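You operate a simulated robot arm through the tools that you are given. There is no shell and no other tool.

You run a simulated robot arm. Do the job below in one go: nothing can be reset, and whatever is moved stays where it is left.

## Task
Pump the bilge down to LOW into the tank.
Fine: nothing goes to sea; sea, tank and bilge suction valves end shut. Where these are worked on the way, their far stop is far enough and under half their travel is too little: bilge suction valve.
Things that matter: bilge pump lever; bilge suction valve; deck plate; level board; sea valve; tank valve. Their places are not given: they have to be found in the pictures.

Only the result counts: the job must be done as asked and must still hold three seconds after the hand-in. Knocking over, shifting, dropping, spilling or breaking anything else fails it.

## Robot
A 6-joint arm with a two-finger gripper, fixed in place. Base frame: the origin is on the floor under the middle of its stand, x ahead of it, y to its left, z up. Units: m, rad, N and s.
It reaches about 1.637 m from its shoulder. Its first joint turns from -2.897 to 2.897 rad. Payload 3.43 kg.
The tool frame sits at the grasp point between the pads (the TCP): z along the fingers, y along the line on which they close. The tips reach 0.02 m beyond it. The gripper opens to 0.19 m; its body begins 0.248 m behind the TCP.
Orientation is that of the tool frame in the base frame, as a unit quaternion [w, x, y, z]. With the fingers straight down and closing along the base's y, the tool's x points along the base's -x, its y along +y and its z along -z.

## Interface
- The arm moves only by the tool send_rows. Its argument "rows" is one flat list of numbers, 7 for each row, row after row: the gripper command, from -1 (fully open) to 1 (shut), values between in proportion, then the shift along the tool's x, y, z in units of 300 mm (1.0 is 300 mm), then the turn, a rotation vector about the tool's x, y, z in units of 90 degrees (1.0 is 90 degrees). In form: [gripper, tx, ty, tz, wx, wy, wz, gripper, tx, ty, tz, wx, wy, wz, ...]. A call has 1 to 20 rows; each row is the pose to reach, as a shift and turn from the pose commanded when the call began, along the tool's axes at that moment. A call with a number of a shift or a turn outside -1 to 1 is refused whole. A row lasts 0.2 s, in which the tool goes at most 0.05 m and 0.15 rad; a call with a longer step from one row to the next is refused whole, and so is a gripper value outside its range. A pose out of reach is approached as far as the arm can. The call stops where the force on the tool passes 90 N (or 10 N more than at its start, if that is more) or the arm is blocked; 0.2 s more then pass. Each finger travels about 0.045 m/s and halts on what it meets, pressing with about 45 N; the grip force reading is that of the motor and also rises with nothing between the fingers. The clock runs only during rows and for 0.2 s after the last one: add rows that repeat a pose to give the fingers time. It gives the time, the measured TCP pose, the force on the tool (base axes), the opening and the grip force at its end, in the units of the frame above (readings bear some noise), with the torque about the TCP (base axes, N m) and any sound that the robot's microphone picked up.
- Cameras (640 x 400 px; columns grow to the right, rows downward): "scene" is fixed at [0.0456, -0.6591, 1.6781]; the picture's right is [0.58, -0.81, 0.00], its down [-0.55, -0.39, -0.73] and it looks along [0.60, 0.43, -0.68] (base axes); focal length 334 px, centre (320, 200). "wrist" rides on the gripper at [0.07, -0.008, -0.288] in the tool frame; the picture's right is [0.12, 0.99, 0.00], its down [-0.96, 0.12, -0.25] and it looks along [-0.25, 0.03, 0.97] (tool axes); focal length 261 px, centre (320, 200).
- capture(camera): a new picture of that camera. It takes no simulated time.
- slide_trunk(by): slides the trunk up (or, below 0, down) by that many m; the arm rides with it, the base frame stays. It gives what a move gives, with no picture.
- measure_at(camera, pixels): there is no depth. For up to 12 entries [column, row, z] of the newest picture of that camera ("zoom" is the newest enlarged one), the place [x, y] in the base frame at which the ray of that pixel passes the height z, good to about 0.003 m, but the place of the scene camera against the robot may be out by one fixed shift of up to 0.012 m in any direction. It takes no simulated time.
- zoom(camera, box): a new picture of the part [left, top, right, bottom] of that camera's present view, enlarged. It takes no simulated time.
- job_done(): hands the job in; it is judged then, once.

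Open the gripper and draw the arm clear of the work before you hand the job in, unless the task says otherwise.

The tools are called as a command line: name --argument value ..., lists and objects as JSON in quotes. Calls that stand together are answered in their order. send_rows: Moves the arm, as the interface text tells. Its arguments: {"type":"object","properties":{"rows":{"type":"array"}},"required":["rows"]} The other tools are called the same way: slide_trunk (by) moves the trunk up or down; capture (camera) takes a picture; measure_at (camera, pixels) gives the place at which the rays of pixels pass given heights; zoom (camera, box) takes an enlarged picture of a part of a camera's view; job_done () hands the job in.

At the start:

```text
clock: 0.0
tool_pos: [0.6541, -0.11, 1.2313]
tool_rot: [0.0, -0.001, 1.0, 0.0]
wrist_force: [-0.3, 0.3, 0.7]
moment: [-0.01, -0.04, -0.02]
gripper_width: 0.1904
grip_force: 0.1
trunk travel left (down, up): [-0.175, 0.065]
```

scene: 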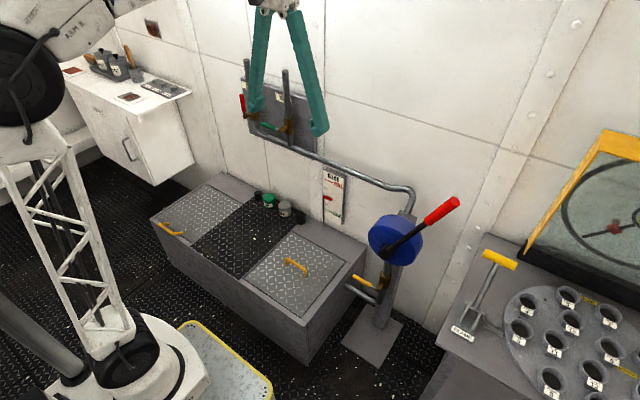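
wrist: 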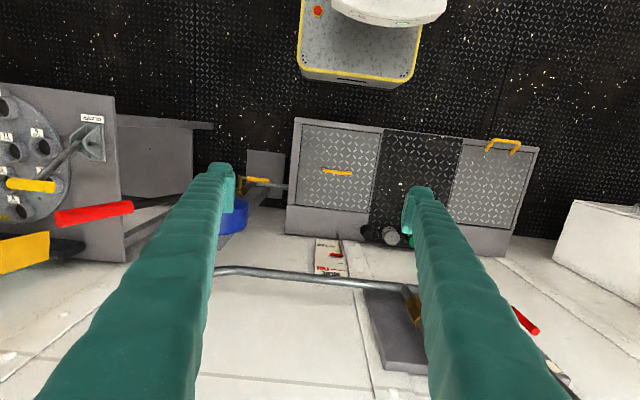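

The scene shows a blue pump with red lever (about 430,220), a valve board behind the gripper (280,110), a level board (333,195), and a bilge box with deck plates. I zoom in on each for details.

zoom --camera "scene" --box '[220, 50, 360, 160]'

zoom --camera "scene" --box '[320, 160, 480, 380]'

zoom --camera "scene" --box '[140, 160, 380, 370]'

```text
3.64 times, centred on (290, 105) of scene
```

zoom: 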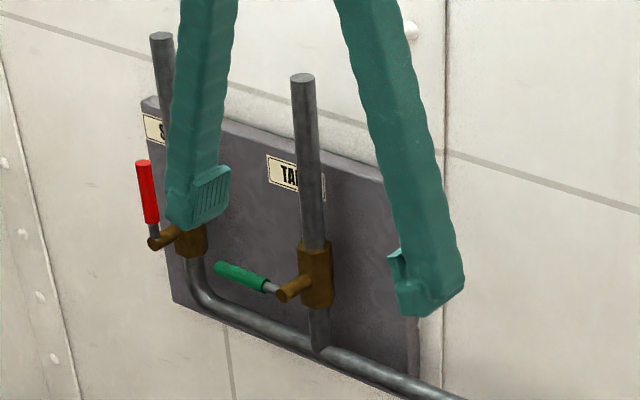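

```text
1.82 times, centred on (400, 270) of scene
```

zoom: 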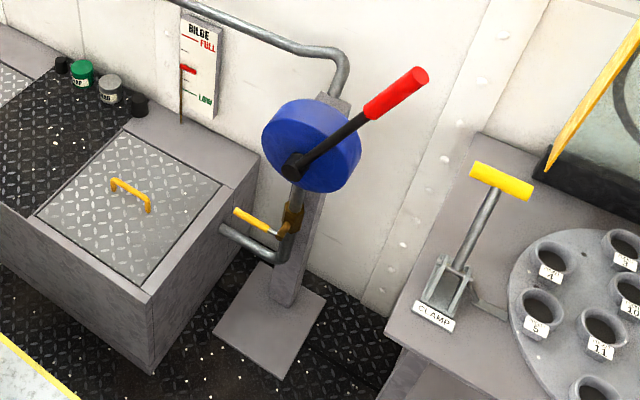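

```text
1.90 times, centred on (260, 265) of scene
```

zoom: 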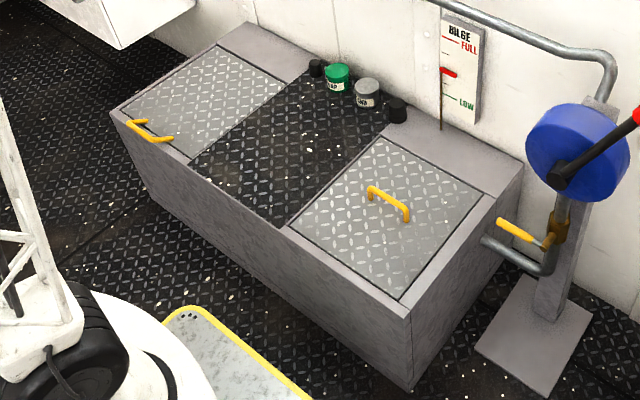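

I zoom closer on the suction valve, the level board, the deck plates and the rest of the scene.

zoom --camera "scene" --box '[335, 255, 415, 310]'

zoom --camera "scene" --box '[300, 155, 370, 235]'

zoom --camera "scene" --box '[360, 180, 480, 275]'

zoom --camera "wrist" --box '[200, 100, 360, 220]'

zoom --camera "wrist" --box '[360, 100, 560, 260]'

```text
7.27 times, centred on (375, 282) of scene
```

zoom: 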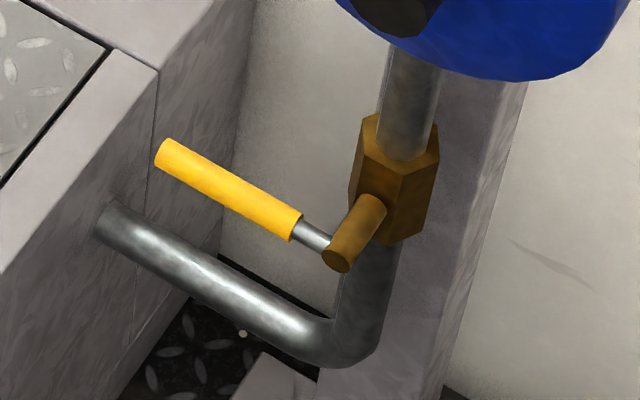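

```text
5.00 times, centred on (335, 195) of scene
```

zoom: 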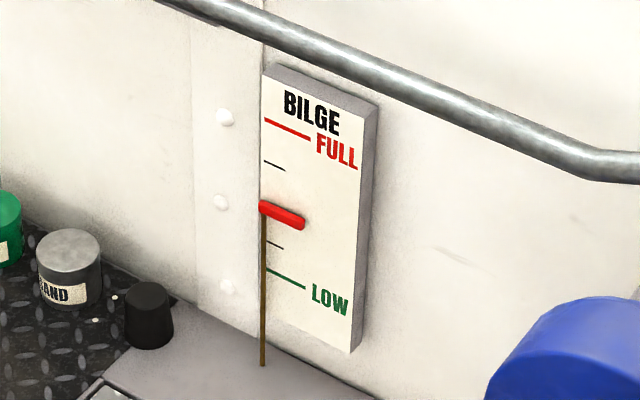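

```text
4.21 times, centred on (420, 228) of scene
```

zoom: 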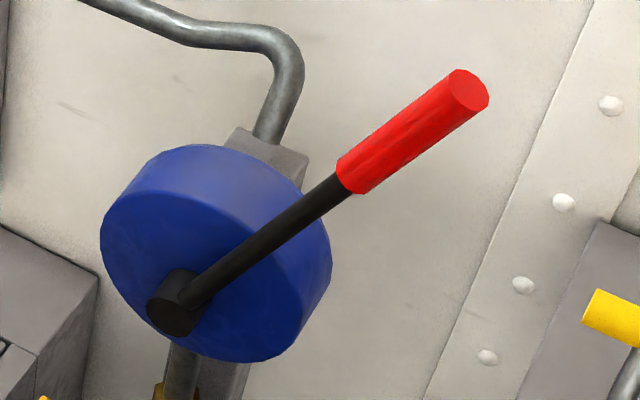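

```text
3.33 times, centred on (280, 160) of wrist
```

zoom: 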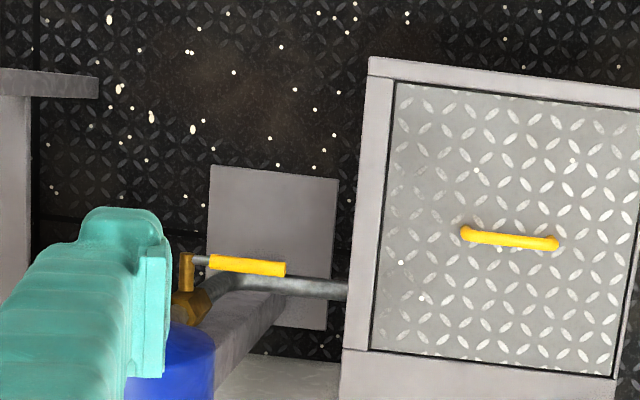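

```text
2.50 times, centred on (460, 180) of wrist
```

zoom: 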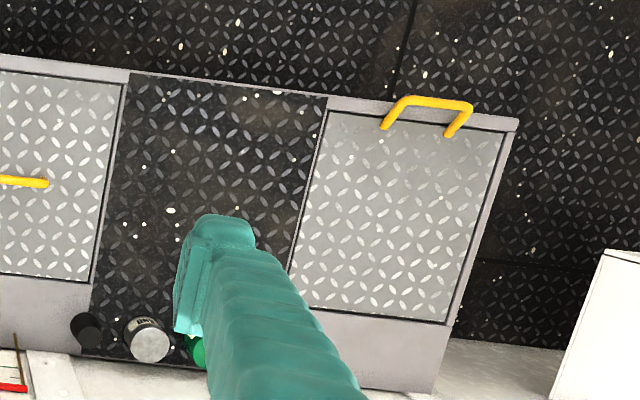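

The sea valve (red lever) seems to stand along its pipe, while the tank (green) and suction (yellow) levers stand across theirs. I'll triangulate key points using rays at two heights from both cameras.

measure_at --camera "scene" --pixels '[[353.7, 275.8, 0.3], [353.7, 275.8, 0.7], [377.5, 290, 0.3], [377.5, 290, 0.7], [457, 200, 0.6], [457, 200, 1.2], [385, 252, 0.4], [385, 252, 1.0], [285, 259, 0.3], [285, 259, 0.6], [306, 270, 0.3], [306, 270, 0.6]]'

measure_at --camera "wrist" --pixels '[[269.5, 180.4, 0.3], [269.5, 180.4, 0.7], [240, 177.4, 0.3], [240, 177.4, 0.7], [131, 208, 0.6], [131, 208, 1.2], [57, 222, 0.6], [57, 222, 1.2], [323, 170, 0.3], [323, 170, 0.6], [350, 172, 0.3], [350, 172, 0.6]]'

zoom --camera "wrist" --box '[0, 150, 220, 290]'

zoom --camera "wrist" --box '[280, 220, 600, 400]'

```text
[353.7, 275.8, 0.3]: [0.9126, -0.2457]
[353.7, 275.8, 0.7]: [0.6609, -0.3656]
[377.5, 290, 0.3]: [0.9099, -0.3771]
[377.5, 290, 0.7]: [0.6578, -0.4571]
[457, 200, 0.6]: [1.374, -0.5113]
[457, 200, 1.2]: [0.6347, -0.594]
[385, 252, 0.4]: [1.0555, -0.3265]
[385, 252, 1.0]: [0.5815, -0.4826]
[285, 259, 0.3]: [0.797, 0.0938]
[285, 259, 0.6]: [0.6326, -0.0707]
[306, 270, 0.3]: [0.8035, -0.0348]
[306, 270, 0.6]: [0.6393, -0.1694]
```

```text
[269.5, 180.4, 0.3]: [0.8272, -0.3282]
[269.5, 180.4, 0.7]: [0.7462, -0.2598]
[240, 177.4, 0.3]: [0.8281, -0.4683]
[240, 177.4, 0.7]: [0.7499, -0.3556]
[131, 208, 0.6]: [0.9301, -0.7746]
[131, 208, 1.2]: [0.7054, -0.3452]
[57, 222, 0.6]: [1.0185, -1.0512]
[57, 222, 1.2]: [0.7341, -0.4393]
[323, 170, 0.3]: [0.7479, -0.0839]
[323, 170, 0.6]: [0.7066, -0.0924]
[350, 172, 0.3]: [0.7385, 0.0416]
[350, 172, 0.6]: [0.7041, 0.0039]
```

```text
2.86 times, centred on (110, 220) of wrist
```

zoom: 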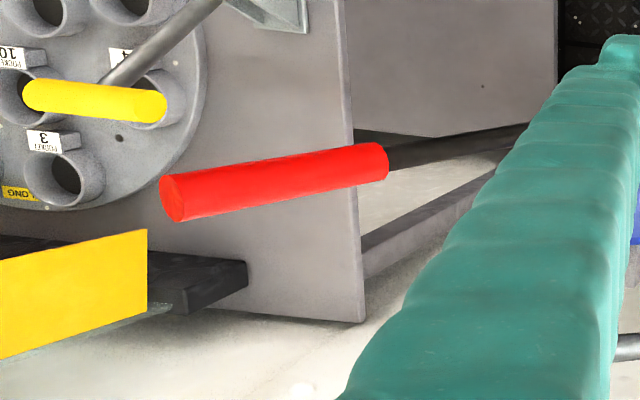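

```text
2.00 times, centred on (440, 310) of wrist
```

zoom: 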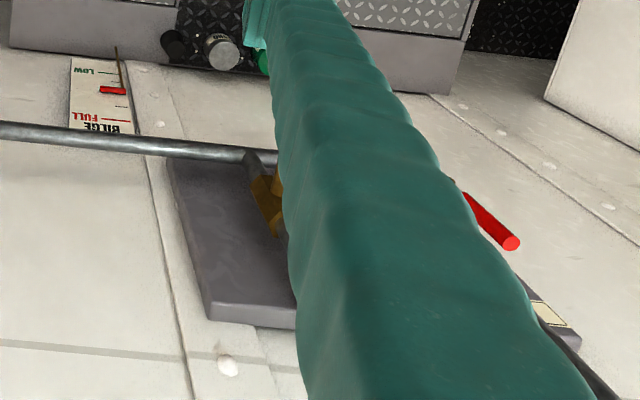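

Triangulation gives the suction lever tip ≈ (0.79,-0.30,0.49), its stub ≈ (0.79,-0.415,0.49), and the pump lever tip ≈ (0.80,-0.58,1.07). I zoom into the deck plates to understand them.

zoom --camera "scene" --box '[145, 170, 235, 250]'

zoom --camera "scene" --box '[190, 185, 310, 285]'

zoom --camera "scene" --box '[240, 220, 370, 340]'

zoom --camera "scene" --box '[60, 40, 200, 130]'

```text
5.00 times, centred on (190, 210) of scene
```

zoom: 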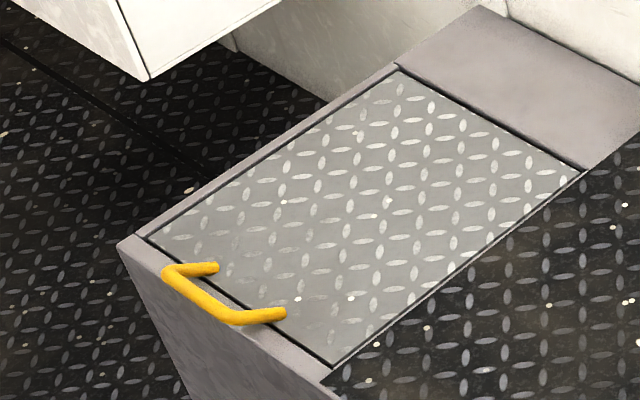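

```text
4.00 times, centred on (250, 235) of scene
```

zoom: 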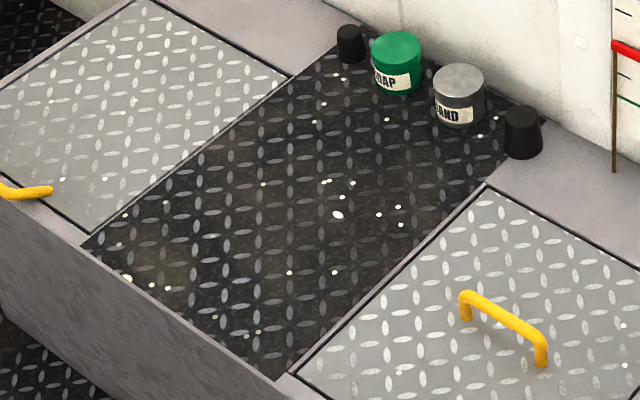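

```text
3.33 times, centred on (305, 280) of scene
```

zoom: 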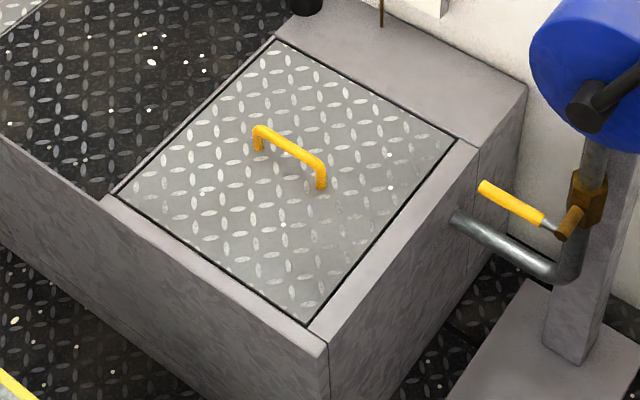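

```text
4.44 times, centred on (130, 85) of scene
```

zoom: 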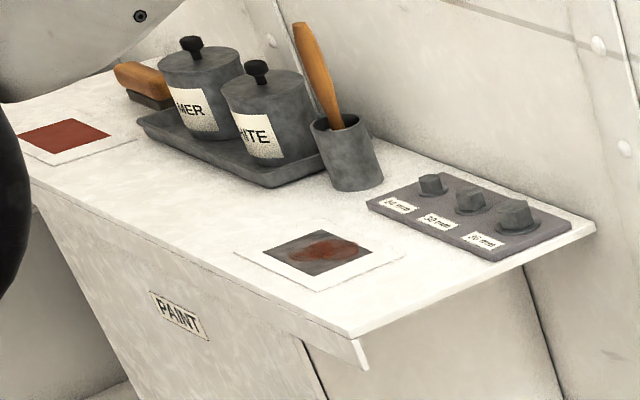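

The three valves are visible outside; the grey deck plate with centre handle appears to be a cover on the bilge box. I now measure rays for the sea and tank levers and other reference points.

measure_at --camera "scene" --pixels '[[241.4, 94.8, 0.8], [241.4, 94.8, 1.2], [244.7, 116.8, 0.8], [244.7, 116.8, 1.2], [279.8, 131.6, 0.8], [279.8, 131.6, 1.2], [261.7, 123.1, 0.8], [261.7, 123.1, 1.2], [427.1, 222.1, 0.6], [427.1, 222.1, 1.2], [310, 318, 0.38], [243, 203, 0.38]]'

measure_at --camera "wrist" --pixels '[[536, 331.5, 0.8], [536, 331.5, 1.2], [129, 206, 0.6], [129, 206, 1.2], [345, 242, 0.4], [345, 242, 0.8], [342, 276, 0.4], [342, 276, 0.8]]'

```text
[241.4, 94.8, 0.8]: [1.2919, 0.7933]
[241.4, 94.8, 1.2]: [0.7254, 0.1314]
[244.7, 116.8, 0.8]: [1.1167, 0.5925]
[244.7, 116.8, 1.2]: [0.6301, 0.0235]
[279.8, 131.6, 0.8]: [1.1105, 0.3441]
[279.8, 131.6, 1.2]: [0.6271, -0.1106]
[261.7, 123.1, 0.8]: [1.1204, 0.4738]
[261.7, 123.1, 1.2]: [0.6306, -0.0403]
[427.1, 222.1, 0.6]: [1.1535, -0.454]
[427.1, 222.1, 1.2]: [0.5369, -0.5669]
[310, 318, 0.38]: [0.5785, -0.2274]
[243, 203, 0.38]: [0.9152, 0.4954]
```

```text
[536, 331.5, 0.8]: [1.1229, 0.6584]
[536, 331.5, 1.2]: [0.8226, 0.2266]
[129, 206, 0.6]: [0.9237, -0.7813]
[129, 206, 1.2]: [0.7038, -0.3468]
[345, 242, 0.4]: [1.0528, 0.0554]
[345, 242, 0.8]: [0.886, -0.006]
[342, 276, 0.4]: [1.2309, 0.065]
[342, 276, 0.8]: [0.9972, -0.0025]
```

Estimates: sea stub ≈ (0.935,0.38,0.95) with red lever up; tank stub ≈ (0.93,0.175,0.95) with green lever toward +y. I move back and left and pitch the tool 45° forward to test the arm and view the valve board.

send_rows --rows '[-1, 0.0225, 0.13, 0.0333, 0, -0.0625, 0, -1, 0.045, 0.26, 0.0667, 0, -0.125, 0, -1, 0.0675, 0.39, 0.1, 0, -0.1875, 0, -1, 0.09, 0.52, 0.1333, 0, -0.25, 0, -1, 0.1125, 0.65, 0.1667, 0, -0.3125, 0, -1, 0.135, 0.78, 0.2, 0, -0.375, 0, -1, 0.1575, 0.91, 0.2333, 0, -0.4375, 0, -1, 0.18, 1.0, 0.2667, 0, -0.5, 0]'

capture --camera "wrist"

capture --camera "scene"

```text
clock: 1.8
tool_pos: [0.6015, 0.1907, 1.1518]
tool_rot: [0.383, 0.0, 0.924, 0.0]
wrist_force: [-0.2, 0.7, 0.2]
moment: [-0.15, -0.13, -0.19]
gripper_width: 0.1903
grip_force: 0.1
trunk travel left (down, up): [-0.175, 0.065]
```

```text
taken
```

wrist: 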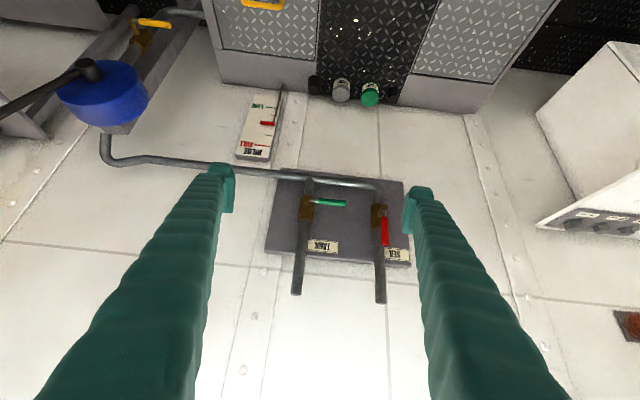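

```text
taken
```

scene: 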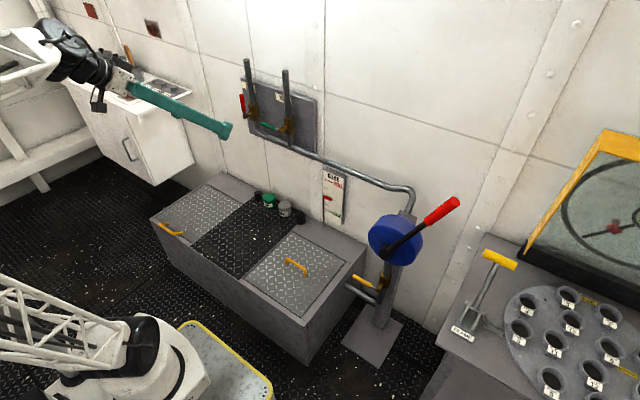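

Both views now show the valve board clearly. I zoom on it from both cameras.

zoom --camera "wrist" --box '[250, 160, 430, 310]'

zoom --camera "scene" --box '[225, 55, 335, 165]'

zoom --camera "wrist" --box '[40, 0, 220, 140]'

zoom --camera "wrist" --box '[220, 70, 320, 170]'

```text
2.67 times, centred on (340, 235) of wrist
```

zoom: 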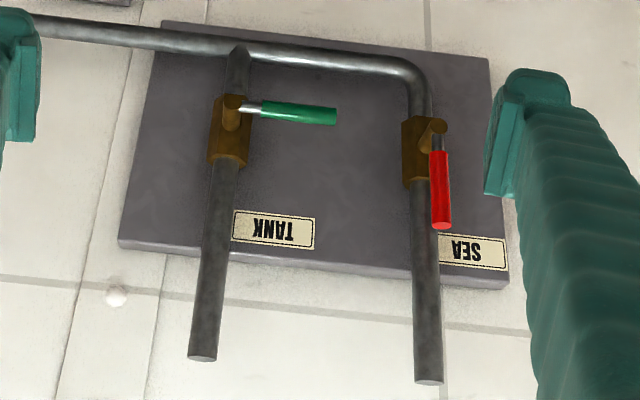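

```text
3.64 times, centred on (280, 110) of scene
```

zoom: 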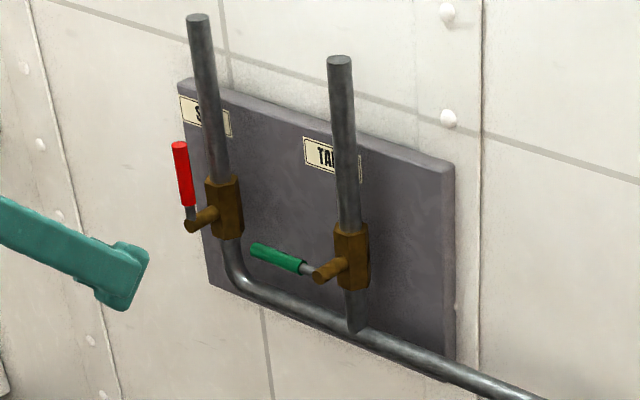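

```text
2.86 times, centred on (130, 70) of wrist
```

zoom: 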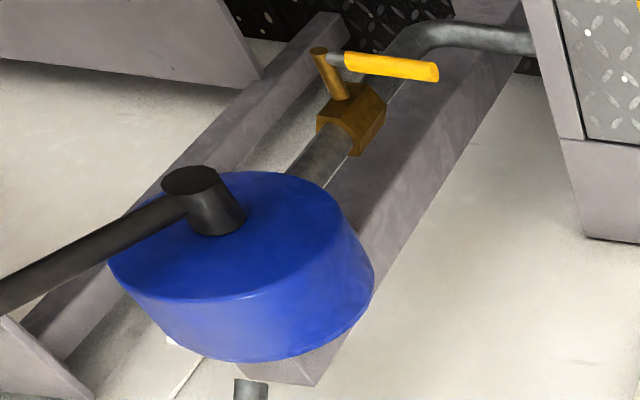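

```text
4.00 times, centred on (270, 120) of wrist
```

zoom: 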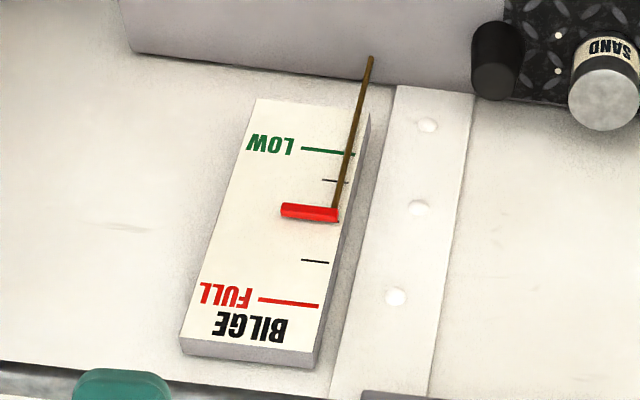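

I triangulate from this cleaner viewpoint.

measure_at --camera "wrist" --pixels '[[383.9, 207.6, 0.8], [383.9, 207.6, 1.1], [385.4, 244.4, 0.8], [385.4, 244.4, 1.1], [307.8, 198.6, 0.8], [307.8, 198.6, 1.1], [345.6, 203.5, 0.8], [345.6, 203.5, 1.1], [129.3, 18.2, 0.3], [129.3, 18.2, 0.7], [84.5, 63, 0.5], [84.5, 63, 0.9]]'

measure_at --camera "scene" --pixels '[[245.1, 116.9, 0.8], [245.1, 116.9, 1.1], [241.3, 94.9, 0.8], [241.3, 94.9, 1.1], [280.5, 130.6, 0.8], [280.5, 130.6, 1.1], [262.1, 123.2, 0.8], [262.1, 123.2, 1.1], [377.5, 290, 0.3], [377.5, 290, 0.7], [384.4, 255.3, 0.5], [384.4, 255.3, 0.9]]'

measure_at --camera "wrist" --pixels '[[170.3, 25.2, 0.3], [170.3, 25.2, 0.7], [138.7, 21.7, 0.3], [138.7, 21.7, 0.7], [264, 4, 0.3], [264, 4, 0.6]]'

```text
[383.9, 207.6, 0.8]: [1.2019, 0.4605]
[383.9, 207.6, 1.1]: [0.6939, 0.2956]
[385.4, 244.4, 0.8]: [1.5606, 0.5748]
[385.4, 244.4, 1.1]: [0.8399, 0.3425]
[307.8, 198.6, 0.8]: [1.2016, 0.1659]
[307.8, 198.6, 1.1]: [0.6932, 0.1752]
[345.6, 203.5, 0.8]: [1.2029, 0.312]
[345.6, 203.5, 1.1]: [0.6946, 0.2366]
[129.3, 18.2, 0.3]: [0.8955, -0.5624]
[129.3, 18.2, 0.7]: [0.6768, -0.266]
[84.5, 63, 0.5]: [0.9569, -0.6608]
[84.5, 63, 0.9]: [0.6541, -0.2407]
```

```text
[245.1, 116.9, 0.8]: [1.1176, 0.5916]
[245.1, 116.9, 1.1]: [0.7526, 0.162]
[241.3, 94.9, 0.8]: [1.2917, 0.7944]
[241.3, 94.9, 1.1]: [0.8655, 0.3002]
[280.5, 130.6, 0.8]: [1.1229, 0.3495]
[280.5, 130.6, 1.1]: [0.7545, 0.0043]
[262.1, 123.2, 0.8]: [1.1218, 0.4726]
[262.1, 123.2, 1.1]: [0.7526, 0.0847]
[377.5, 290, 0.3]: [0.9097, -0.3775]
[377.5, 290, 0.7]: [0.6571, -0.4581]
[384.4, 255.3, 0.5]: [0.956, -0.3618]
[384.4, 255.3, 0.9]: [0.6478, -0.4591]
```

```text
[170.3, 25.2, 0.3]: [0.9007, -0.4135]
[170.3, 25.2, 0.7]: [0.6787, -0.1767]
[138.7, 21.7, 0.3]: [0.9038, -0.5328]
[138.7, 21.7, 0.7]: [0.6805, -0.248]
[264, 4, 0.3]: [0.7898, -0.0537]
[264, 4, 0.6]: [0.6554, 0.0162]
```

Refined: sea pivot ≈ (0.938,0.374,0.956), tank pivot ≈ (0.937,0.171,0.957), suction pivot ≈ (0.79,-0.417,0.492), pump pivot ≈ (0.78,-0.418,0.731). I pitch the tool to horizontal and close the fingers into a rod at about (0.70,0.28,1.05).

send_rows --rows '[1, 0, 0.05, 0.0786, 0, -0.0833, 0, 1, 0, 0.1, 0.1571, 0, -0.1667, 0, 1, 0, 0.15, 0.2357, 0, -0.25, 0, 1, 0, 0.2, 0.3143, 0, -0.3333, 0, 1, 0, 0.25, 0.3929, 0, -0.4167, 0, 1, 0, 0.3, 0.4714, 0, -0.5, 0, 1, 0, 0.3, 0.4714, 0, -0.5, 0, 1, 0, 0.3, 0.4714, 0, -0.5, 0, 1, 0, 0.3, 0.4714, 0, -0.5, 0, 1, 0, 0.3, 0.4714, 0, -0.5, 0, 1, 0, 0.3, 0.4714, 0, -0.5, 0]'

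capture --camera "wrist"

capture --camera "scene"

```text
clock: 4.2
tool_pos: [0.7207, 0.3054, 1.0738]
tool_rot: [0.706, 0.002, 0.709, -0.002]
wrist_force: [-1.4, -0.6, -0.2]
moment: [0.03, -0.02, -0.02]
gripper_width: 0.0
grip_force: 21.9
out of reach, approached as far as the arm can: row 5, 6, 7, 8, 9, 10, 11
trunk travel left (down, up): [-0.175, 0.065]
```

```text
taken
```

wrist: 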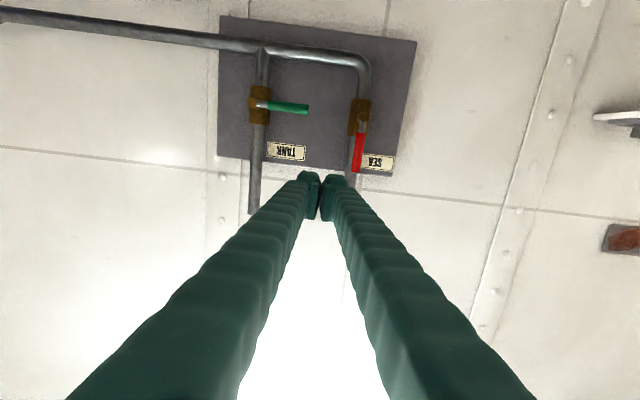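

```text
taken
```

scene: 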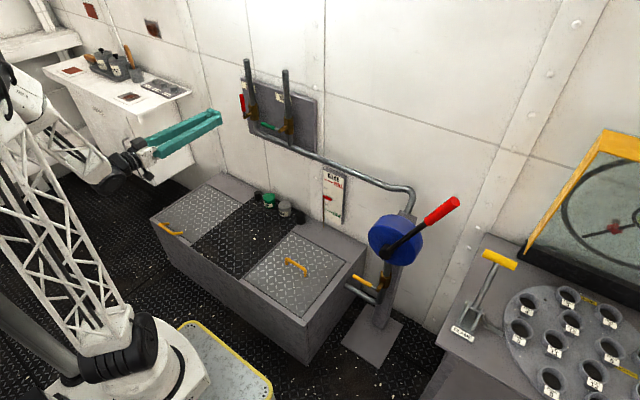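

The pose (0.70,0.28,1.05) is a bit too close for a horizontal tool, but the arm holds at (0.72,0.305,1.074). Before approaching I check how far the pipes stand behind the levers.

zoom --camera "wrist" --box '[200, 0, 440, 220]'

measure_at --camera "wrist" --pixels '[[250, 211, 1.16], [250, 211, 1.26], [359, 128, 0.9], [359, 128, 1.0], [358, 170, 1.0], [358, 170, 1.1], [362, 103, 0.9], [362, 103, 1.0]]'

measure_at --camera "scene" --pixels '[[285.5, 72.1, 1.16], [285.5, 72.1, 1.26], [246.5, 60, 1.16], [246.5, 60, 1.26]]'

```text
1.82 times, centred on (320, 110) of wrist
```

zoom: 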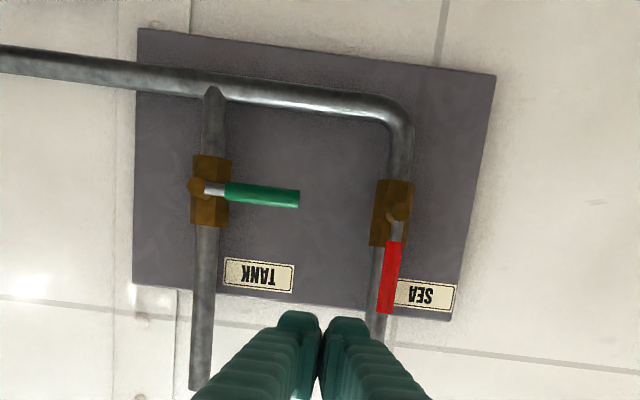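

```text
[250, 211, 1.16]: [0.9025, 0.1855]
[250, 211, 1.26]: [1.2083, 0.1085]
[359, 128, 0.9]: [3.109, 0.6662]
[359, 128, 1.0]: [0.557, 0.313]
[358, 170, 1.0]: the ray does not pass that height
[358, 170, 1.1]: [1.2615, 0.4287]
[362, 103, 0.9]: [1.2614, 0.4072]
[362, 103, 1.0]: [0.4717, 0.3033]
```

```text
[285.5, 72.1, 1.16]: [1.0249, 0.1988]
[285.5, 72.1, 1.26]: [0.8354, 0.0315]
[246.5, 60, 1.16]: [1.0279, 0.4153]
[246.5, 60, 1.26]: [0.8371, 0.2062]
```

Pipe front is at x≈0.965 with levers at x≈0.935, so tips at x≈0.95 fit. I advance partway to about (0.86,0.315,1.03), on the −y side of the red lever.

send_rows --rows '[1, 0.0368, 0.00825, 0.1158, 0, 0, 0, 1, 0.0735, 0.0165, 0.2315, 0, 0, 0, 1, 0.11, 0.025, 0.347, 0, 0, 0, 1, 0.147, 0.033, 0.463, 0, 0, 0, 1, 0.147, 0.033, 0.463, 0, 0, 0]'

capture --camera "wrist"

zoom --camera "scene" --box '[200, 60, 310, 150]'

```text
clock: 5.4
tool_pos: [0.8614, 0.3134, 1.0305]
tool_rot: [0.707, 0.0, 0.707, 0.001]
wrist_force: [-0.4, -1.0, -0.3]
moment: [-0.02, 0.0, -0.01]
gripper_width: 0.0003
grip_force: 34.5
trunk travel left (down, up): [-0.175, 0.065]
```

```text
taken
```

wrist: 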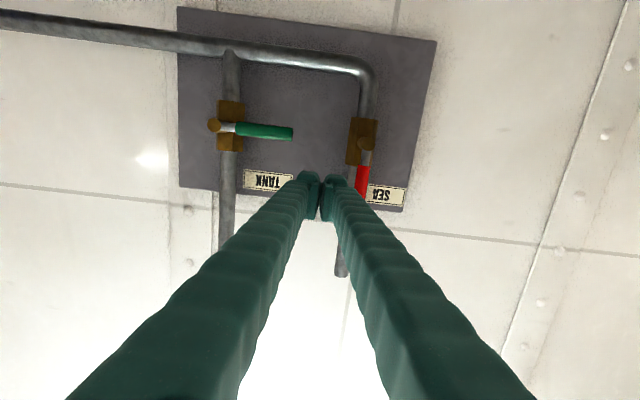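

```text
4.44 times, centred on (255, 105) of scene
```

zoom: 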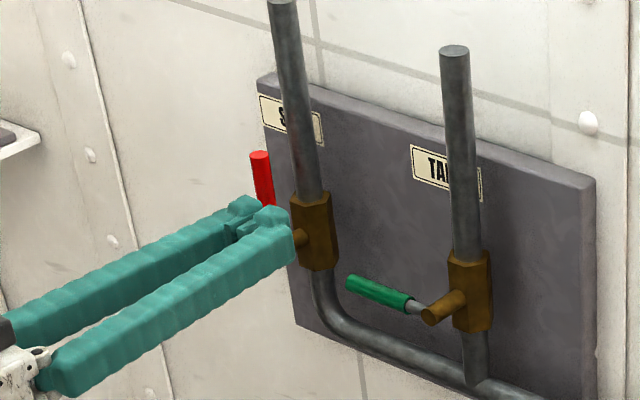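

The fingertips sit left of the red lever in the wrist view (inverted, +y to the right) with about 2 cm clearance. I advance to x≈0.93.

send_rows --rows '[1, 0, 0, 0.08, 0, 0, 0, 1, 0, 0, 0.155, 0, 0, 0, 1, 0, 0, 0.228, 0, 0, 0]'

capture --camera "wrist"

zoom --camera "scene" --box '[200, 60, 310, 150]'

```text
clock: 6.2
tool_pos: [0.9295, 0.3138, 1.0303]
tool_rot: [0.707, 0.0, 0.708, 0.0]
wrist_force: [-0.7, -0.6, -0.3]
moment: [0.02, 0.07, 0.01]
gripper_width: 0.0
grip_force: 34.1
trunk travel left (down, up): [-0.175, 0.065]
```

```text
taken
```

wrist: 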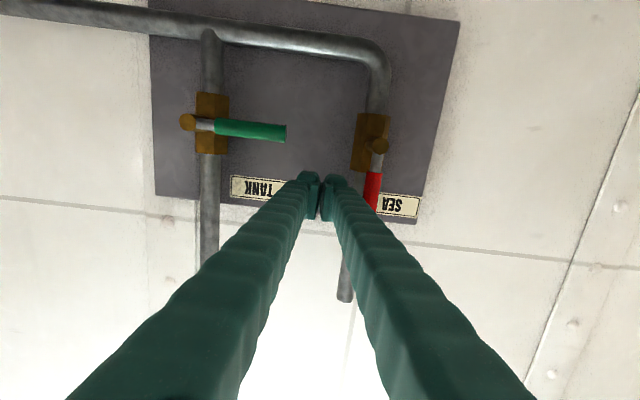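

```text
4.44 times, centred on (255, 105) of scene
```

zoom: 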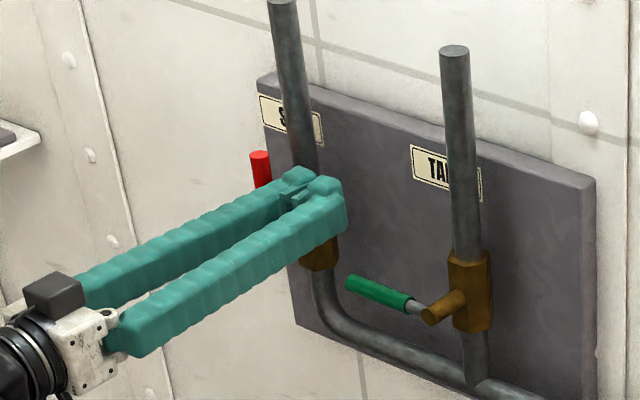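

Rod is in place beside the red lever. I push it along an arc toward +y and down to horizontal (sea valve shut), watching force.

send_rows --rows '[1, 0.0077, 0.0733, 0, 0, 0, 0, 1, -0.0103, 0.138, 0, 0, 0, 0, 1, -0.0177, 0.207, 0, 0, 0, 0, 1, -0.007, 0.2753, 0, 0, 0, 0, 1, 0.0213, 0.3387, 0, 0, 0, 0]'

capture --camera "wrist"

zoom --camera "scene" --box '[200, 60, 310, 150]'

```text
clock: 7.4
tool_pos: [0.9285, 0.4176, 1.0243]
tool_rot: [0.707, -0.001, 0.707, 0.001]
wrist_force: [0.2, -0.5, 0.6]
moment: [0.01, 0.1, 0.05]
gripper_width: 0.0
grip_force: 34.3
trunk travel left (down, up): [-0.175, 0.065]
```

```text
taken
```

wrist: 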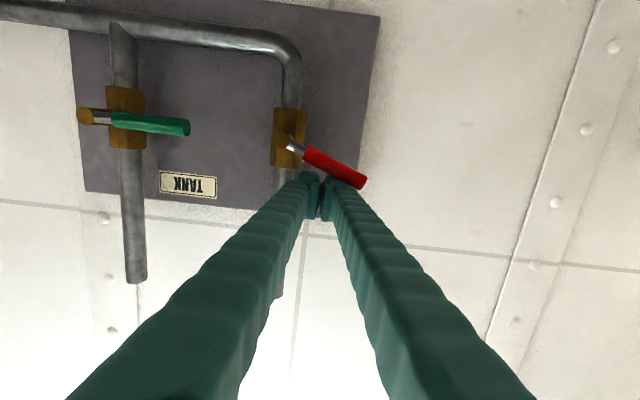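

```text
4.44 times, centred on (255, 105) of scene
```

zoom: 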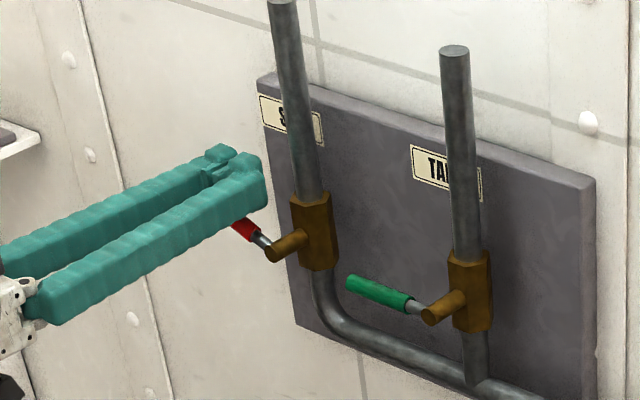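

The red lever turned readily to about 60–65°. I continue the arc to horizontal and slightly beyond to seat it on its stop.

send_rows --rows '[1, 0.0437, 0.054, 0, 0, 0, 0, 1, 0.0727, 0.078, 0, 0, 0, 0, 1, 0.0997, 0.0947, 0, 0, 0, 0, 1, 0.12, 0.1, 0, 0, 0, 0, 1, 0.135, 0.103, 0, 0, 0, 0]'

capture --camera "wrist"

zoom --camera "scene" --box '[200, 60, 310, 150]'

```text
clock: 8.6
tool_pos: [0.9302, 0.4434, 0.9932]
tool_rot: [0.711, 0.004, 0.703, 0.0]
wrist_force: [37.2, -13.3, 64.9]
moment: [-0.96, -0.76, -0.33]
gripper_width: 0.0061
grip_force: 34.9
trunk travel left (down, up): [-0.175, 0.065]
```

```text
taken
```

wrist: 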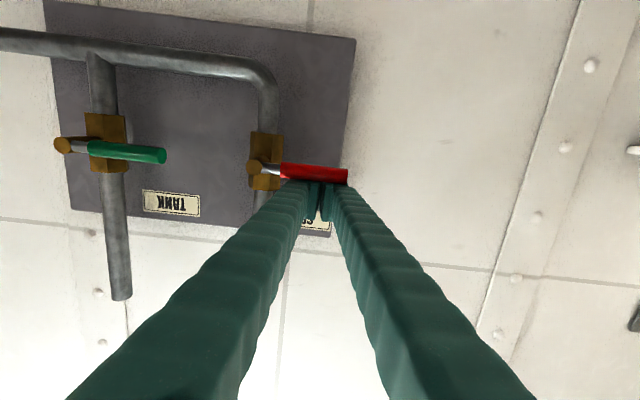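

```text
4.44 times, centred on (255, 105) of scene
```

zoom: 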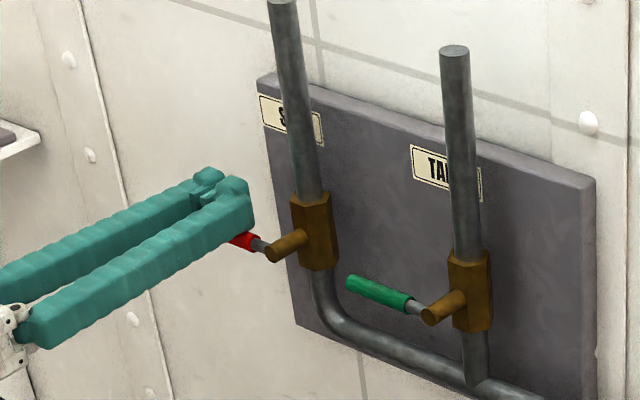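

Force rose to 65 N with the red lever horizontal and parallel to the green one: sea valve is on its shut stop. I raise off, retreat, and go below the green tank lever.

send_rows --rows '[1, -0.1, 0, 0, 0, 0, 0, 1, -0.15, 0, -0.1, 0, 0, 0, 1, -0.15, 0, -0.25, 0, 0, 0, 1, -0.15, -0.14, -0.25, 0, 0, 0, 1, -0.15, -0.28, -0.25, 0, 0, 0, 1, -0.15, -0.42, -0.25, 0, 0, 0, 1, -0.15, -0.56, -0.25, 0, 0, 0, 1, -0.15, -0.685, -0.25, 0, 0, 0, 1, -0.01, -0.685, -0.25, 0, 0, 0, 1, 0.13, -0.685, -0.25, 0, 0, 0, 1, 0.261, -0.685, -0.25, 0, 0, 0]'

capture --camera "wrist"

zoom --camera "scene" --box '[200, 60, 310, 150]'

```text
clock: 11.0
tool_pos: [0.8578, 0.2501, 0.9291]
tool_rot: [0.701, -0.009, 0.713, -0.014]
wrist_force: [0.0, 0.2, 1.4]
moment: [0.01, 0.15, 0.04]
gripper_width: 0.0
grip_force: 34.1
out of reach, approached as far as the arm can: row 10, 11
trunk travel left (down, up): [-0.175, 0.065]
```

```text
taken
```

wrist: 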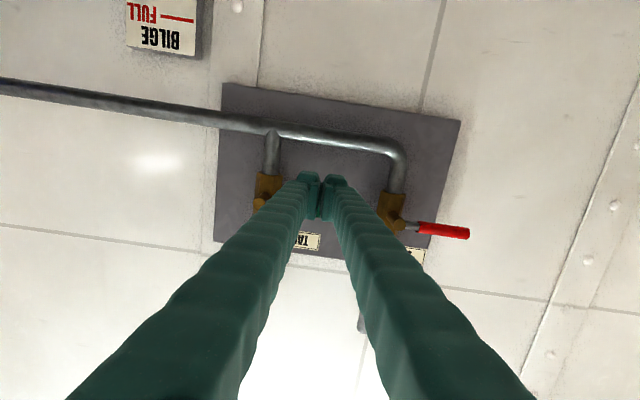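

```text
4.44 times, centred on (255, 105) of scene
```

zoom: 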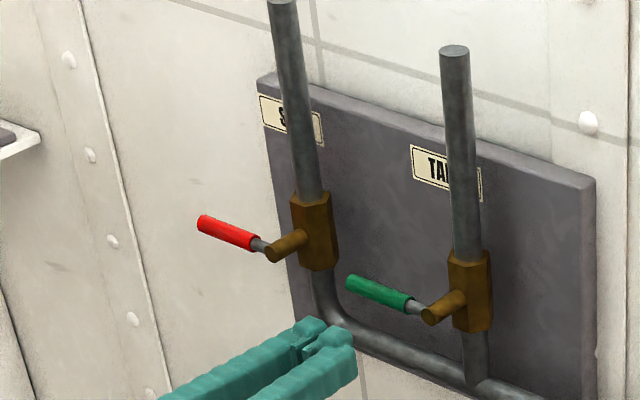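

Sea lever stays horizontal. The low horizontal pose hit the arm's reach limit at z≈0.929, so I lower the trunk by 0.15 m with the tool free in front of the board.

slide_trunk --by -0.15

capture --camera "scene"

```text
clock: 12.8
tool_pos: [0.8578, 0.2508, 0.7787]
tool_rot: [0.702, -0.007, 0.712, -0.014]
wrist_force: [-0.4, 0.7, -1.1]
moment: [-0.02, 0.01, -0.02]
gripper_width: 0.0
grip_force: 34.2
trunk travel left (down, up): [-0.025, 0.215]
```

```text
taken
```

scene: 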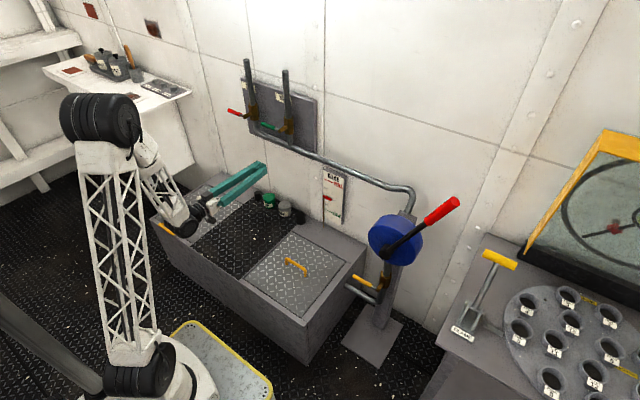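

The trunk lowered fine. I rise to z≈0.90 beneath the green lever and advance to x≈0.93, correcting the small tilt.

send_rows --rows '[1, -0.135, -0.01, 0, -0.003, -0.004, 0.009, 1, -0.27, -0.02, 0, -0.0064, -0.009, 0.019, 1, -0.4, -0.02, 0, -0.0064, -0.009, 0.019, 1, -0.4, -0.02, 0.12, -0.0064, -0.009, 0.019, 1, -0.4, -0.02, 0.235, -0.0064, -0.009, 0.019]'

capture --camera "wrist"

zoom --camera "scene" --box '[200, 60, 310, 150]'

```text
clock: 13.9
tool_pos: [0.9302, 0.2493, 0.897]
tool_rot: [0.706, -0.003, 0.708, 0.001]
wrist_force: [0.6, -0.1, -0.9]
moment: [0.0, 0.07, 0.02]
gripper_width: 0.0
grip_force: 34.4
trunk travel left (down, up): [-0.025, 0.215]
```

```text
taken
```

wrist: 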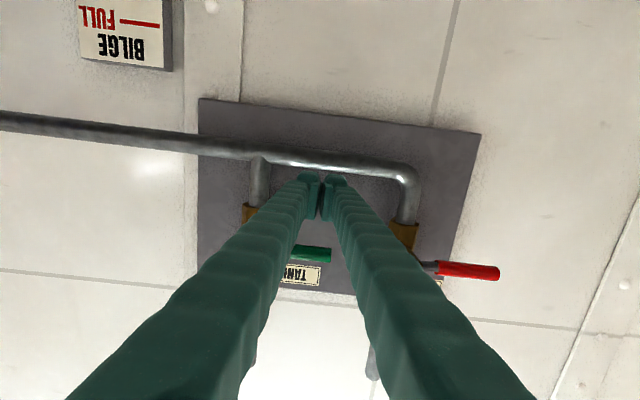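

```text
4.44 times, centred on (255, 105) of scene
```

zoom: 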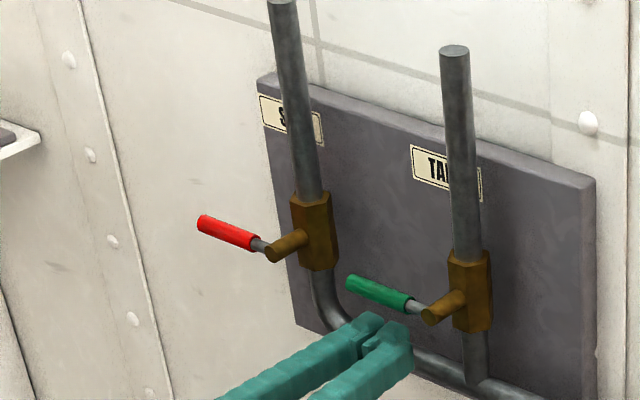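

The rod is under the green lever. I lift through the first ~40° of the upward arc to test the direction.

send_rows --rows '[1, -0.08, -0.0277, 0, 0, 0, 0, 1, -0.1443, -0.0047, 0, 0, 0, 0, 1, -0.2127, 0.001, 0, 0, 0, 0, 1, -0.28, -0.011, 0, 0, 0, 0]'

zoom --camera "scene" --box '[200, 60, 310, 150]'

```text
clock: 14.9
tool_pos: [0.9295, 0.2459, 0.9835]
tool_rot: [0.707, -0.002, 0.708, 0.001]
wrist_force: [0.0, -0.2, -0.6]
moment: [0.0, -0.02, -0.04]
gripper_width: 0.0003
grip_force: 34.6
trunk travel left (down, up): [-0.025, 0.215]
```

```text
4.44 times, centred on (255, 105) of scene
```

zoom: 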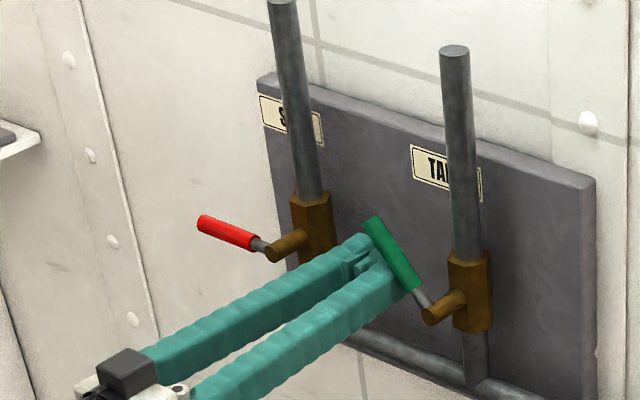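

The green lever lifts easily. I complete the arc to vertical and slightly past to seat it on its open stop.

send_rows --rows '[1, -0.062, -0.0293, 0, 0, 0, 0, 1, -0.1143, -0.0737, 0, 0, 0, 0, 1, -0.1533, -0.13, 0, 0, 0, 0, 1, -0.1647, -0.155, 0, 0, 0, 0, 1, -0.173, -0.181, 0, 0, 0, 0]'

zoom --camera "scene" --box '[200, 60, 310, 150]'

capture --camera "wrist"

```text
clock: 16.2
tool_pos: [0.9311, 0.2102, 1.0279]
tool_rot: [0.703, -0.013, 0.711, 0.001]
wrist_force: [-16.2, 92.6, -11.1]
moment: [1.63, 0.07, -0.96]
gripper_width: 0.0
grip_force: 34.1
trunk travel left (down, up): [-0.025, 0.215]
stopped in row 5: the force on the tool passed its limit at 97 N (the readings are from after the stop); the commanded pose is now the measured one
```

```text
4.44 times, centred on (255, 105) of scene
```

zoom: 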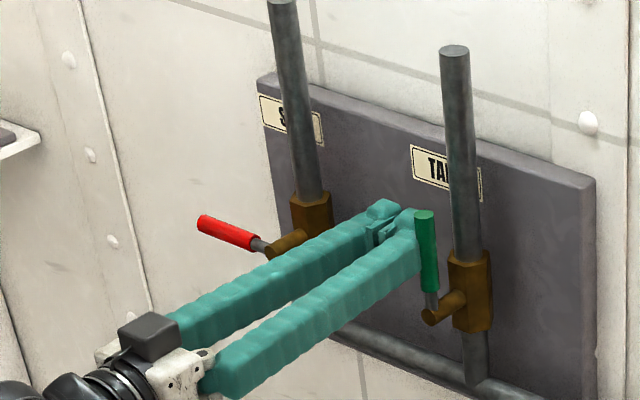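

```text
taken
```

wrist: 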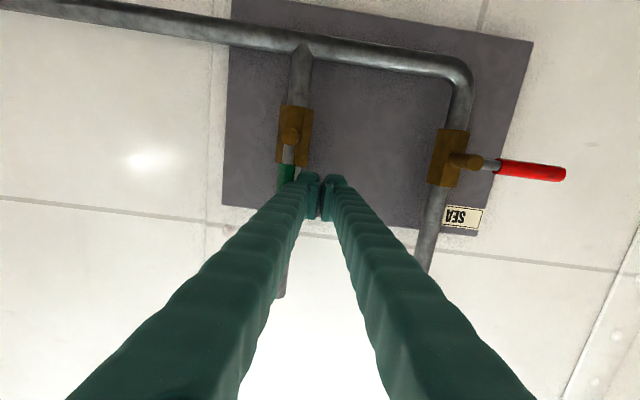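

Force ~93 N sideways with the green lever upright: the tank valve is fully open. I back off and swing to mid-space with a 45° pitch for the low suction valve.

send_rows --rows '[1, 0, 0.05, 0, 0, 0, 0, 1, 0, 0.05, -0.16, 0, 0, 0, 1, 0, 0.05, -0.32, 0, 0, 0, 1, 0.0325, -0.0646, -0.4013, 0.002, 0.0625, 0.001, 1, 0.065, -0.1793, -0.4825, 0.004, 0.125, 0.003, 1, 0.0975, -0.2939, -0.5638, 0.006, 0.1875, 0.005, 1, 0.13, -0.4085, -0.645, 0.008, 0.25, 0.007, 1, 0.1625, -0.5231, -0.7263, 0.01, 0.3125, 0.008, 1, 0.195, -0.6378, -0.8075, 0.011, 0.375, 0.009, 1, 0.2275, -0.7524, -0.8888, 0.012, 0.4375, 0.01, 1, 0.26, -0.867, -0.97, 0.0127, 0.49, 0.011]'

capture --camera "scene"

capture --camera "wrist"

```text
clock: 18.8
tool_pos: [0.6177, -0.1797, 0.9525]
tool_rot: [0.363, 0.082, 0.921, -0.116]
wrist_force: [0.2, 0.9, 0.5]
moment: [0.0, 0.04, -0.01]
gripper_width: 0.0
grip_force: 33.9
trunk travel left (down, up): [-0.025, 0.215]
stopped in row 11: the arm was blocked; the commanded pose is now the measured one
```

```text
taken
```

scene: 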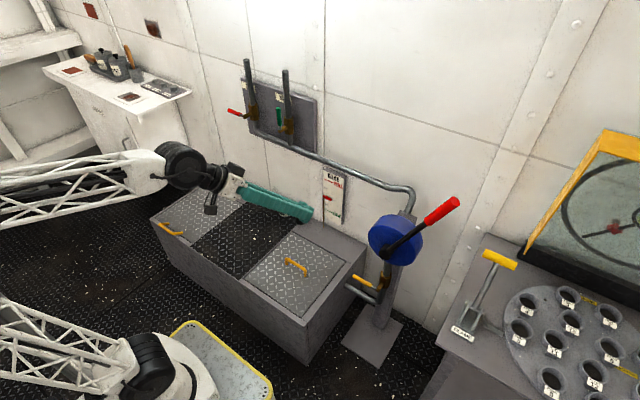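

```text
taken
```

wrist: 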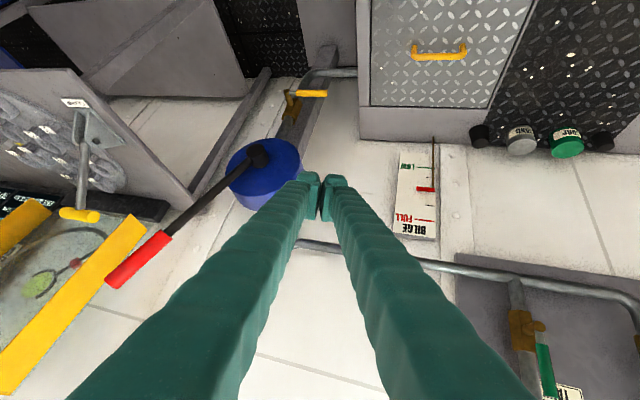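

The arm reported itself blocked in a folded posture and ended yawed at (0.618,-0.18,0.95), with no contact force at the tool; the pictures show nothing disturbed. I extend outward and down to about (0.66,-0.32,0.72), taking the yaw out.

send_rows --rows '[1, 0.0572, -0.0422, 0.1098, -0.0254, -0.0031, -0.0057, 1, 0.1144, -0.0844, 0.2195, -0.0509, -0.0063, -0.0114, 1, 0.1716, -0.1266, 0.3293, -0.0763, -0.0094, -0.0171, 1, 0.2287, -0.1687, 0.439, -0.1017, -0.0126, -0.0229, 1, 0.2859, -0.2109, 0.5488, -0.1271, -0.0157, -0.0286, 1, 0.3431, -0.2531, 0.6585, -0.1526, -0.0189, -0.0343, 1, 0.4003, -0.2953, 0.7683, -0.178, -0.022, -0.04]'

capture --camera "scene"

capture --camera "wrist"

```text
clock: 20.4
tool_pos: [0.6586, -0.3183, 0.7207]
tool_rot: [0.384, 0.0, 0.923, 0.001]
wrist_force: [-0.7, 0.9, 0.8]
moment: [-0.11, 0.07, -0.1]
gripper_width: 0.0
grip_force: 34.3
trunk travel left (down, up): [-0.025, 0.215]
```

```text
taken
```

scene: 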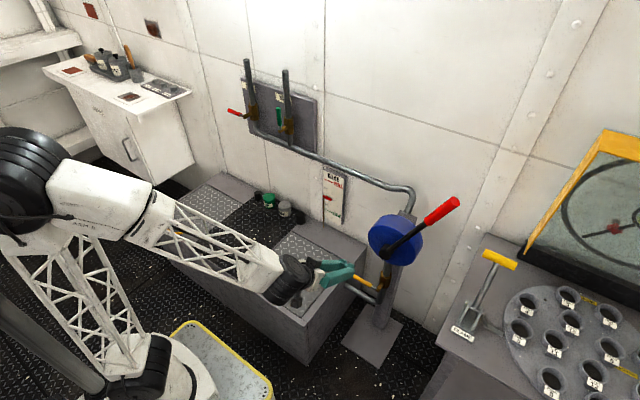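

```text
taken
```

wrist: 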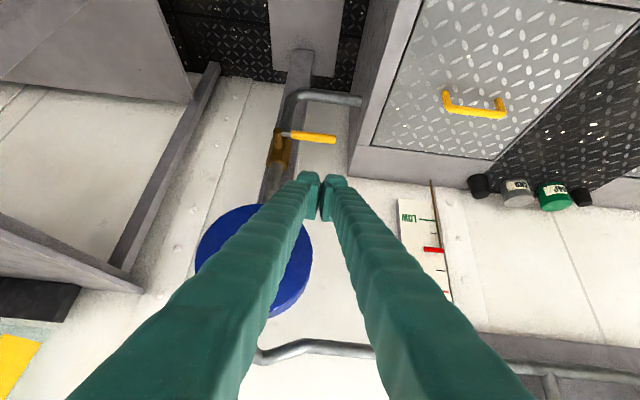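

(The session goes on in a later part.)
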